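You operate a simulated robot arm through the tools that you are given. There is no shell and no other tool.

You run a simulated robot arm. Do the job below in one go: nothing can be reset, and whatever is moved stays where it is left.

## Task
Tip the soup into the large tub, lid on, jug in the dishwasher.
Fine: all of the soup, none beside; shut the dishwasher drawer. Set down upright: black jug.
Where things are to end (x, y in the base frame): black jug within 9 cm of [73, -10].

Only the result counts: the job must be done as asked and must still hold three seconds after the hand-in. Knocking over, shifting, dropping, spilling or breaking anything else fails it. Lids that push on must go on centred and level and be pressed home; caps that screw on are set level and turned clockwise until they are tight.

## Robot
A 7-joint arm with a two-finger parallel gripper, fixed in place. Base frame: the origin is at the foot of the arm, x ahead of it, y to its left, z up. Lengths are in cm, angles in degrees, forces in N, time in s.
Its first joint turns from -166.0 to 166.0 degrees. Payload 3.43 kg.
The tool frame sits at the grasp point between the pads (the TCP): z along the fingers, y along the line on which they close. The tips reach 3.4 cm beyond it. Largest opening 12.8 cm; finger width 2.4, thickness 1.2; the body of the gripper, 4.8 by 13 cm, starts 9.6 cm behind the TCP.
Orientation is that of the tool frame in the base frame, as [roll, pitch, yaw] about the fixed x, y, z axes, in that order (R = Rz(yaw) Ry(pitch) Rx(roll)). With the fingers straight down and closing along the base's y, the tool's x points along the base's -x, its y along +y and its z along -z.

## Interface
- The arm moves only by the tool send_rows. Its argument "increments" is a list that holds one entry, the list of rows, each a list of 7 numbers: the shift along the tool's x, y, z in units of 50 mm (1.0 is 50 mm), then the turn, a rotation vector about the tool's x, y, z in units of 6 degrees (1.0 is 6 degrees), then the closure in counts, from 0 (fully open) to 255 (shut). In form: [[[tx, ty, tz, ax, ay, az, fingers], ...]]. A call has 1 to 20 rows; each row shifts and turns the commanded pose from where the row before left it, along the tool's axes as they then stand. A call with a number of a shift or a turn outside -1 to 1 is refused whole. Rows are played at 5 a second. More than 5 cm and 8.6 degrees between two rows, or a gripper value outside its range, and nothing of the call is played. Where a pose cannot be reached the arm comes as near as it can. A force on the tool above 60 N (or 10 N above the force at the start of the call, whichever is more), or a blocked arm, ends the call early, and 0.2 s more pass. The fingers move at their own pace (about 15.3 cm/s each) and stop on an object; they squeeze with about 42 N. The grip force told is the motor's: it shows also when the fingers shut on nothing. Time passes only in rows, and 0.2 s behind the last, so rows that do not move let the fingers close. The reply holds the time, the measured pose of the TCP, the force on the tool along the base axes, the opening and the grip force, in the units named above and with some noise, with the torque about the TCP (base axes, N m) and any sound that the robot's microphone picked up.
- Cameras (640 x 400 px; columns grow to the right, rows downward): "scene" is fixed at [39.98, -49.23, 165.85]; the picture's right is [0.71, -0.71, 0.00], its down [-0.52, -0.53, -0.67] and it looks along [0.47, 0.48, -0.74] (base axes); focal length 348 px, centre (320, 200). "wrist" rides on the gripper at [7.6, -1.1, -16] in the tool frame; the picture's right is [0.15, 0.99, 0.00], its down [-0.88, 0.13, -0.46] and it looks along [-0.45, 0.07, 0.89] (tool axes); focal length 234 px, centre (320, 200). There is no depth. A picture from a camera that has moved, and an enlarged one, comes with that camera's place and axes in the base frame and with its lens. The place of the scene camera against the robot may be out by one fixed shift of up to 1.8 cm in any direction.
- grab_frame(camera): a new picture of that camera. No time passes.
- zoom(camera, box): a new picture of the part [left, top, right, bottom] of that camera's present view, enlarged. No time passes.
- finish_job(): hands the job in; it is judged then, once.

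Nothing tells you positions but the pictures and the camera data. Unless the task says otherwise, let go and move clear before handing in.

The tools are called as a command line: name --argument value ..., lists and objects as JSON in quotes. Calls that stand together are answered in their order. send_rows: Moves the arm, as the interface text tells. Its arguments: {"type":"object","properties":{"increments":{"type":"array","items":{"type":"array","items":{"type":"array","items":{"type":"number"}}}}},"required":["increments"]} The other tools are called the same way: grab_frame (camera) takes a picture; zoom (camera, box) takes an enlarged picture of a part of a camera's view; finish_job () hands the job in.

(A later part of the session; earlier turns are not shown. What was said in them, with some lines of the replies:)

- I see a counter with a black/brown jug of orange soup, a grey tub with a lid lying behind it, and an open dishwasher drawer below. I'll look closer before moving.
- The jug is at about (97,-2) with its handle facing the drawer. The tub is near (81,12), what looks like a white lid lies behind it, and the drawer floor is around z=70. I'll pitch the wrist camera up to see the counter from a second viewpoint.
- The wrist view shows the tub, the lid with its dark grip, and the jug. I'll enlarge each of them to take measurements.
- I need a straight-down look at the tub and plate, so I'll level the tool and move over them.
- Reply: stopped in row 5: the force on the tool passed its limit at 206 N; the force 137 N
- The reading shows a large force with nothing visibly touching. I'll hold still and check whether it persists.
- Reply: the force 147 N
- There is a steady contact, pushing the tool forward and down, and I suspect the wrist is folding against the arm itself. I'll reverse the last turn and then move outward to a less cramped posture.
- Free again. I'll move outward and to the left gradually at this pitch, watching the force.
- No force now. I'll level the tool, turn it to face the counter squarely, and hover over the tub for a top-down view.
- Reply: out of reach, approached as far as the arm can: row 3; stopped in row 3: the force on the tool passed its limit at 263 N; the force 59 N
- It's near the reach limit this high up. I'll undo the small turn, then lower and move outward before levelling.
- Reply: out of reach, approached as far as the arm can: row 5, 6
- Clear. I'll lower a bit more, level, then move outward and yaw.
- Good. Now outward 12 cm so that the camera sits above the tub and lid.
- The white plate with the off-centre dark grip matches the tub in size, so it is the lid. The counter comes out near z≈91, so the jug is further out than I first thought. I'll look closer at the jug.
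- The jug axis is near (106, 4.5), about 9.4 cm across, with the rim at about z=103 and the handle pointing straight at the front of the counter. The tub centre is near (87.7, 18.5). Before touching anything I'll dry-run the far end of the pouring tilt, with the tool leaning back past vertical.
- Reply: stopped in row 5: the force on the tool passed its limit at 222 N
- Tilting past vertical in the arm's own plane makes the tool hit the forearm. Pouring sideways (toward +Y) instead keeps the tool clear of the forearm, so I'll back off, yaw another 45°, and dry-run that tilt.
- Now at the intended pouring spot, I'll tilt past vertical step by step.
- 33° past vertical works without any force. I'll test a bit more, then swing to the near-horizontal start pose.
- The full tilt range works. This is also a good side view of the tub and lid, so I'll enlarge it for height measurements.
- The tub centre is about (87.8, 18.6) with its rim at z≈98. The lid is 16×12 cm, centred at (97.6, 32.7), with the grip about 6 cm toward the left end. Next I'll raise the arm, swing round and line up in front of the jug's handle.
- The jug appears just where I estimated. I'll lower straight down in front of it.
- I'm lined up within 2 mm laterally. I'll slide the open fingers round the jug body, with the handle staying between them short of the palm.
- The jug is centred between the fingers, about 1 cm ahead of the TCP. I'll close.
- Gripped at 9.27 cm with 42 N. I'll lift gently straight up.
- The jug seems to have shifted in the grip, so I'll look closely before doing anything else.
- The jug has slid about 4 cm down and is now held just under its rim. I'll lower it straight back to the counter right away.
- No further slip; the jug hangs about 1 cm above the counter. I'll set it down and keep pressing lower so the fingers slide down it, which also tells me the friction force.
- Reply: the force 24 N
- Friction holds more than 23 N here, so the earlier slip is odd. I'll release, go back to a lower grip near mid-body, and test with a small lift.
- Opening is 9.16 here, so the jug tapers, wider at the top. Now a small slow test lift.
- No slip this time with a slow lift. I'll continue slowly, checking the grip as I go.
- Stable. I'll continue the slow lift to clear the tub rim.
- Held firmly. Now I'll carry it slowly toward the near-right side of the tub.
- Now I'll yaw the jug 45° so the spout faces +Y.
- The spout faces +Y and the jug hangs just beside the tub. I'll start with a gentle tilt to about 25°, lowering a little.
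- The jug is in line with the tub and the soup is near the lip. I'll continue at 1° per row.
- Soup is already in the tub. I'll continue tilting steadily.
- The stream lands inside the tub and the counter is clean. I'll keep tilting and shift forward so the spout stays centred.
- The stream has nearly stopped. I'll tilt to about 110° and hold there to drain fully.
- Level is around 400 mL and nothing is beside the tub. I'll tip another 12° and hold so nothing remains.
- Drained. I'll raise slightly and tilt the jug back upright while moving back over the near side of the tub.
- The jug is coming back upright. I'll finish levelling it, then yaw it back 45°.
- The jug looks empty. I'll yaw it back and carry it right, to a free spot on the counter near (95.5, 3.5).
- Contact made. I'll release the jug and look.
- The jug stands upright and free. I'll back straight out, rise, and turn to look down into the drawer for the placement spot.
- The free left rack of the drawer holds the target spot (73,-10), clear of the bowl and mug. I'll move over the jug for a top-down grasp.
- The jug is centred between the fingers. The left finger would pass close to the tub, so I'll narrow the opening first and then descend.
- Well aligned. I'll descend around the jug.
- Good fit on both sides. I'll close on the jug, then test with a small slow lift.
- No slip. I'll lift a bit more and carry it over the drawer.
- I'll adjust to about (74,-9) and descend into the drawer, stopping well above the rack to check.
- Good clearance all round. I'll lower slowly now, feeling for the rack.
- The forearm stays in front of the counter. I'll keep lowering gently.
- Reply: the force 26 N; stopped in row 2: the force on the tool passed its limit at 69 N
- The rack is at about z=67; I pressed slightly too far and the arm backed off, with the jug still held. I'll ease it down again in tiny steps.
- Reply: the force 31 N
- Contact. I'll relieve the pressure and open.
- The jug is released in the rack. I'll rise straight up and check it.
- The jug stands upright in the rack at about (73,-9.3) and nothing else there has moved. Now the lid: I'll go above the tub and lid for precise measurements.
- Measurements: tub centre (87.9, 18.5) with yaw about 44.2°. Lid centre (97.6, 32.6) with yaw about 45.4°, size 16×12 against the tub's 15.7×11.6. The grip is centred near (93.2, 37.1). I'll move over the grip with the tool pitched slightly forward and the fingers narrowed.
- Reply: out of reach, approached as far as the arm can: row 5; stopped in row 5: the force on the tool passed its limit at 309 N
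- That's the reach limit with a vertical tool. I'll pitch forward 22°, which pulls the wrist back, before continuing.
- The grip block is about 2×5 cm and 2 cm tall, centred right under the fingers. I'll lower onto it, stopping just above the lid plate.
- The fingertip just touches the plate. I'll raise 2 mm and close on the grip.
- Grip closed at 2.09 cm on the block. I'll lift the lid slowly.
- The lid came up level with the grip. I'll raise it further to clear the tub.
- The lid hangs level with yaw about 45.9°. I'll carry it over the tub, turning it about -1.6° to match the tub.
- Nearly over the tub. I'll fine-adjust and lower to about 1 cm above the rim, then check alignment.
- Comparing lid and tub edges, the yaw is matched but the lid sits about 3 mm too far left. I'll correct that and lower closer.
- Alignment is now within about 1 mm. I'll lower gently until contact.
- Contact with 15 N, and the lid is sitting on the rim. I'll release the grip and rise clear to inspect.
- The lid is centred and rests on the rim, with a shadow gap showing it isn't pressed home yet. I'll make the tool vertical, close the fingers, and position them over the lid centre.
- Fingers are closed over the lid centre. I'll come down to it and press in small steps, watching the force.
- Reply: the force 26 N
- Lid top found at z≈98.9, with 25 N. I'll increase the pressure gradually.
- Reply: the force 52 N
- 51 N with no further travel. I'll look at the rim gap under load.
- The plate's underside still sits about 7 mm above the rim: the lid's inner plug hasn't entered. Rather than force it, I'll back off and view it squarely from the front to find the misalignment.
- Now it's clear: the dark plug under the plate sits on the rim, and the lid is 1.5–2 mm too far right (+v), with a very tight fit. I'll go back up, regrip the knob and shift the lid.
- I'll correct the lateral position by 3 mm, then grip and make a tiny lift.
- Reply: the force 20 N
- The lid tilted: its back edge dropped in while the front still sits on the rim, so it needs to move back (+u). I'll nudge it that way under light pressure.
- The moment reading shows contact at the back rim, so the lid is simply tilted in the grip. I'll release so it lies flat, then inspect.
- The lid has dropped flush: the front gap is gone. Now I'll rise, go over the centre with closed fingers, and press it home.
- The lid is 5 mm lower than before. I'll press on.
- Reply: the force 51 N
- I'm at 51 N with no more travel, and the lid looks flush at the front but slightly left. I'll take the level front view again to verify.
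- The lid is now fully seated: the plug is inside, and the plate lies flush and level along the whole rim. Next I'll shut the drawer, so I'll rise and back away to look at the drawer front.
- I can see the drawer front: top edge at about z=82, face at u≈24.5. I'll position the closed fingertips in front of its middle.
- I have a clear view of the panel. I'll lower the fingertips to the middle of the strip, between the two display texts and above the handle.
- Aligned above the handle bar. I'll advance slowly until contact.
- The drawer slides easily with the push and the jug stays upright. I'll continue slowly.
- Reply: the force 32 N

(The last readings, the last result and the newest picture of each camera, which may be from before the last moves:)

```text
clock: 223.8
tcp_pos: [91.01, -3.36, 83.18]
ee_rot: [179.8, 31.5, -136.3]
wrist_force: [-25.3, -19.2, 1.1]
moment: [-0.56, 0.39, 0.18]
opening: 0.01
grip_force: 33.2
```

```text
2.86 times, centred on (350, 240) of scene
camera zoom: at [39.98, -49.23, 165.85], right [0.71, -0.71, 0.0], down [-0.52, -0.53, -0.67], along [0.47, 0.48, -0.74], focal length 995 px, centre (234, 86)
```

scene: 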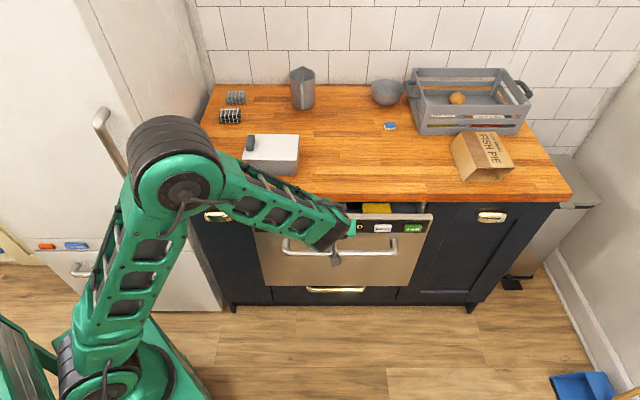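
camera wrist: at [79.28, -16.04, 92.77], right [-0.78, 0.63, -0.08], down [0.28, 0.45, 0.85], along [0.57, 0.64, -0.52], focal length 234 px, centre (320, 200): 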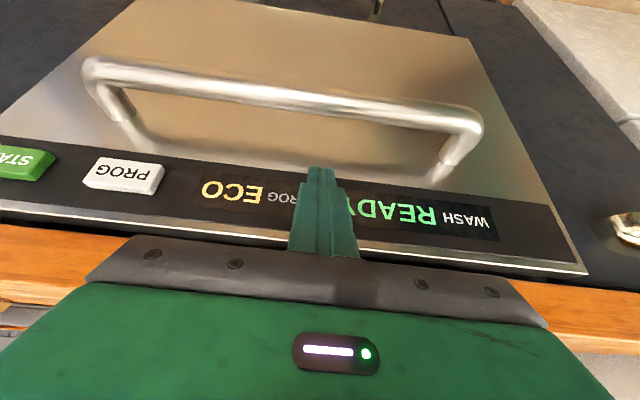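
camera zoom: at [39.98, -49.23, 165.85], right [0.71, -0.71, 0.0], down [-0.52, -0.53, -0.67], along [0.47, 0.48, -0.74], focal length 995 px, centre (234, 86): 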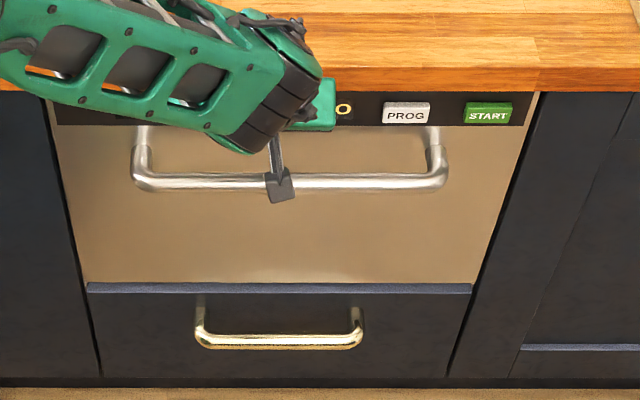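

The drawer hit its stop at 32 N, so it is shut. I'll back off gently and confirm it stays closed.

send_rows --increments '[[[-0.015, 0, 0.009, 0, 0, 0, 255], [0, 0, 0, 0, 0, 0, 255], [0.05, 0, -0.031, 0, 0, 0, 255], [0.1, 0, -0.062, 0, 0, 0, 255], [0.17, 0, -0.106, 0, 0, 0, 255], [0.34, 0, -0.212, 0, 0, 0, 255], [0.5, 0, -0.3, 0, 0, 0, 255], [0.5, 0, -0.3, 0, 0, 0, 255], [0.5, 0, -0.3, 0, 0, 0, 255], [0.2, 0, -0.5, 0, 0, 0, 255], [0.1, 0, -0.6, 0, 0, 0, 255], [0, 0, 0, 0, 0, 0, 255]]]'

grab_frame --camera "scene"

grab_frame --camera "wrist"

```text
clock: 226.4
tcp_pos: [79.05, -14.69, 87.03]
ee_rot: [179.9, 31.8, -136.1]
wrist_force: [0.2, -0.3, 0.2]
moment: [0.04, -0.01, 0.03]
opening: 0.01
grip_force: 32.9
```

```text
taken
```

scene: 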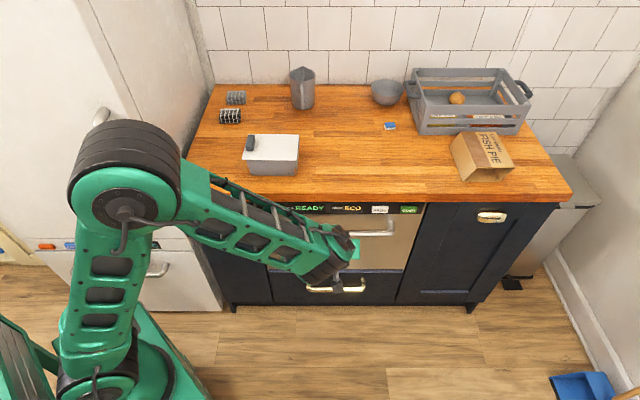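

```text
taken
camera wrist: at [69.29, -25.91, 96.53], right [-0.78, 0.63, -0.08], down [0.28, 0.45, 0.85], along [0.57, 0.64, -0.52], focal length 234 px, centre (320, 200)
```

wrist: 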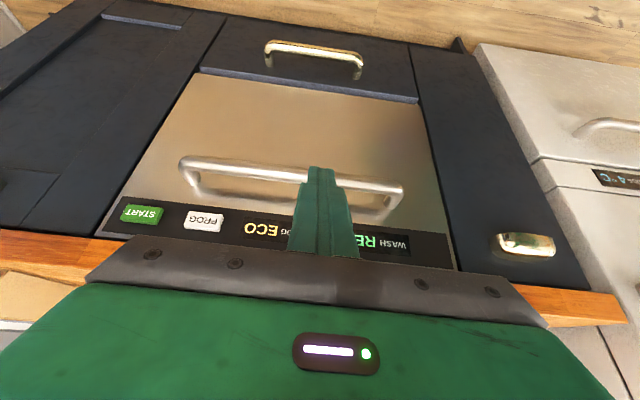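

zoom --camera "scene" --box '[200, 70, 420, 220]'

zoom --camera "scene" --box '[235, 120, 315, 185]'

```text
2.67 times, centred on (310, 145) of scene
camera zoom: at [39.98, -49.23, 165.85], right [0.71, -0.71, 0.0], down [-0.52, -0.53, -0.67], along [0.47, 0.48, -0.74], focal length 928 px, centre (347, 347)
```

zoom: 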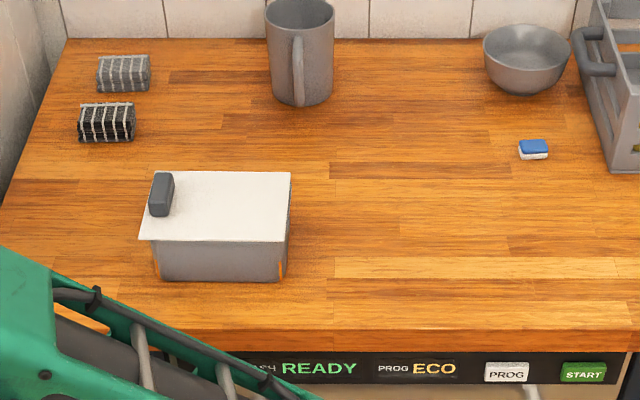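

```text
6.15 times, centred on (275, 152) of scene
camera zoom: at [39.98, -49.23, 165.85], right [0.71, -0.71, 0.0], down [-0.52, -0.53, -0.67], along [0.47, 0.48, -0.74], focal length 2143 px, centre (597, 492)
```

zoom: 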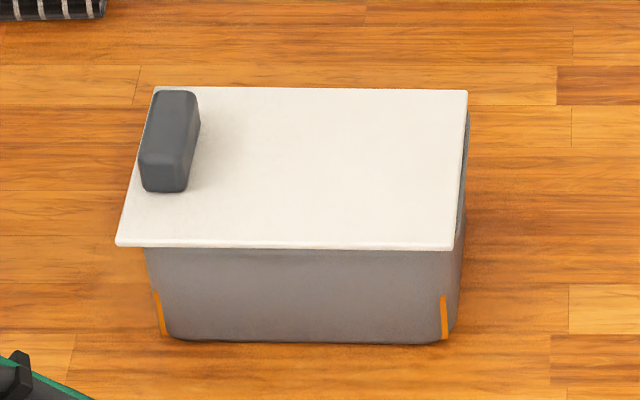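

The counter is clean, the tub holds all the soup with its lid flush, and the drawer is shut with the jug standing inside. The gripper is clear of everything, so I'm handing in.

finish_job

```text
The job is handed in.
```

I've handed the job in. The soup is in the large tub with its lid on, and the black jug is in the dishwasher with the drawer shut.

- **Soup:** I saw none spilled, and the jug looked empty when I tilted it back.
- **Lid:** It caught on the rim the first time, so I regripped it and shifted it until it dropped in. I then pressed it at about 51 N with no further movement. It sits flush and level, about 2 mm left of centre within its clearance.
- **Jug:** It was standing upright in the rack at about (73, -9) when I let go. I pushed the drawer in slowly until it hit its stop. I could not see the jug after that, but I heard nothing tip.
- **Target position:** I read [73, -10] as the spot with the drawer open. Shutting the drawer carried the jug about 38 cm inward, to roughly (100, 17) in the base frame. With the drawer shut, [73, -10] lies in front of the cabinet, so no jug in the dishwasher could end there.
- **First jug lift:** The jug slid about 4 cm in the grip on my first lift. I set it back down and regripped it, and nothing spilled.
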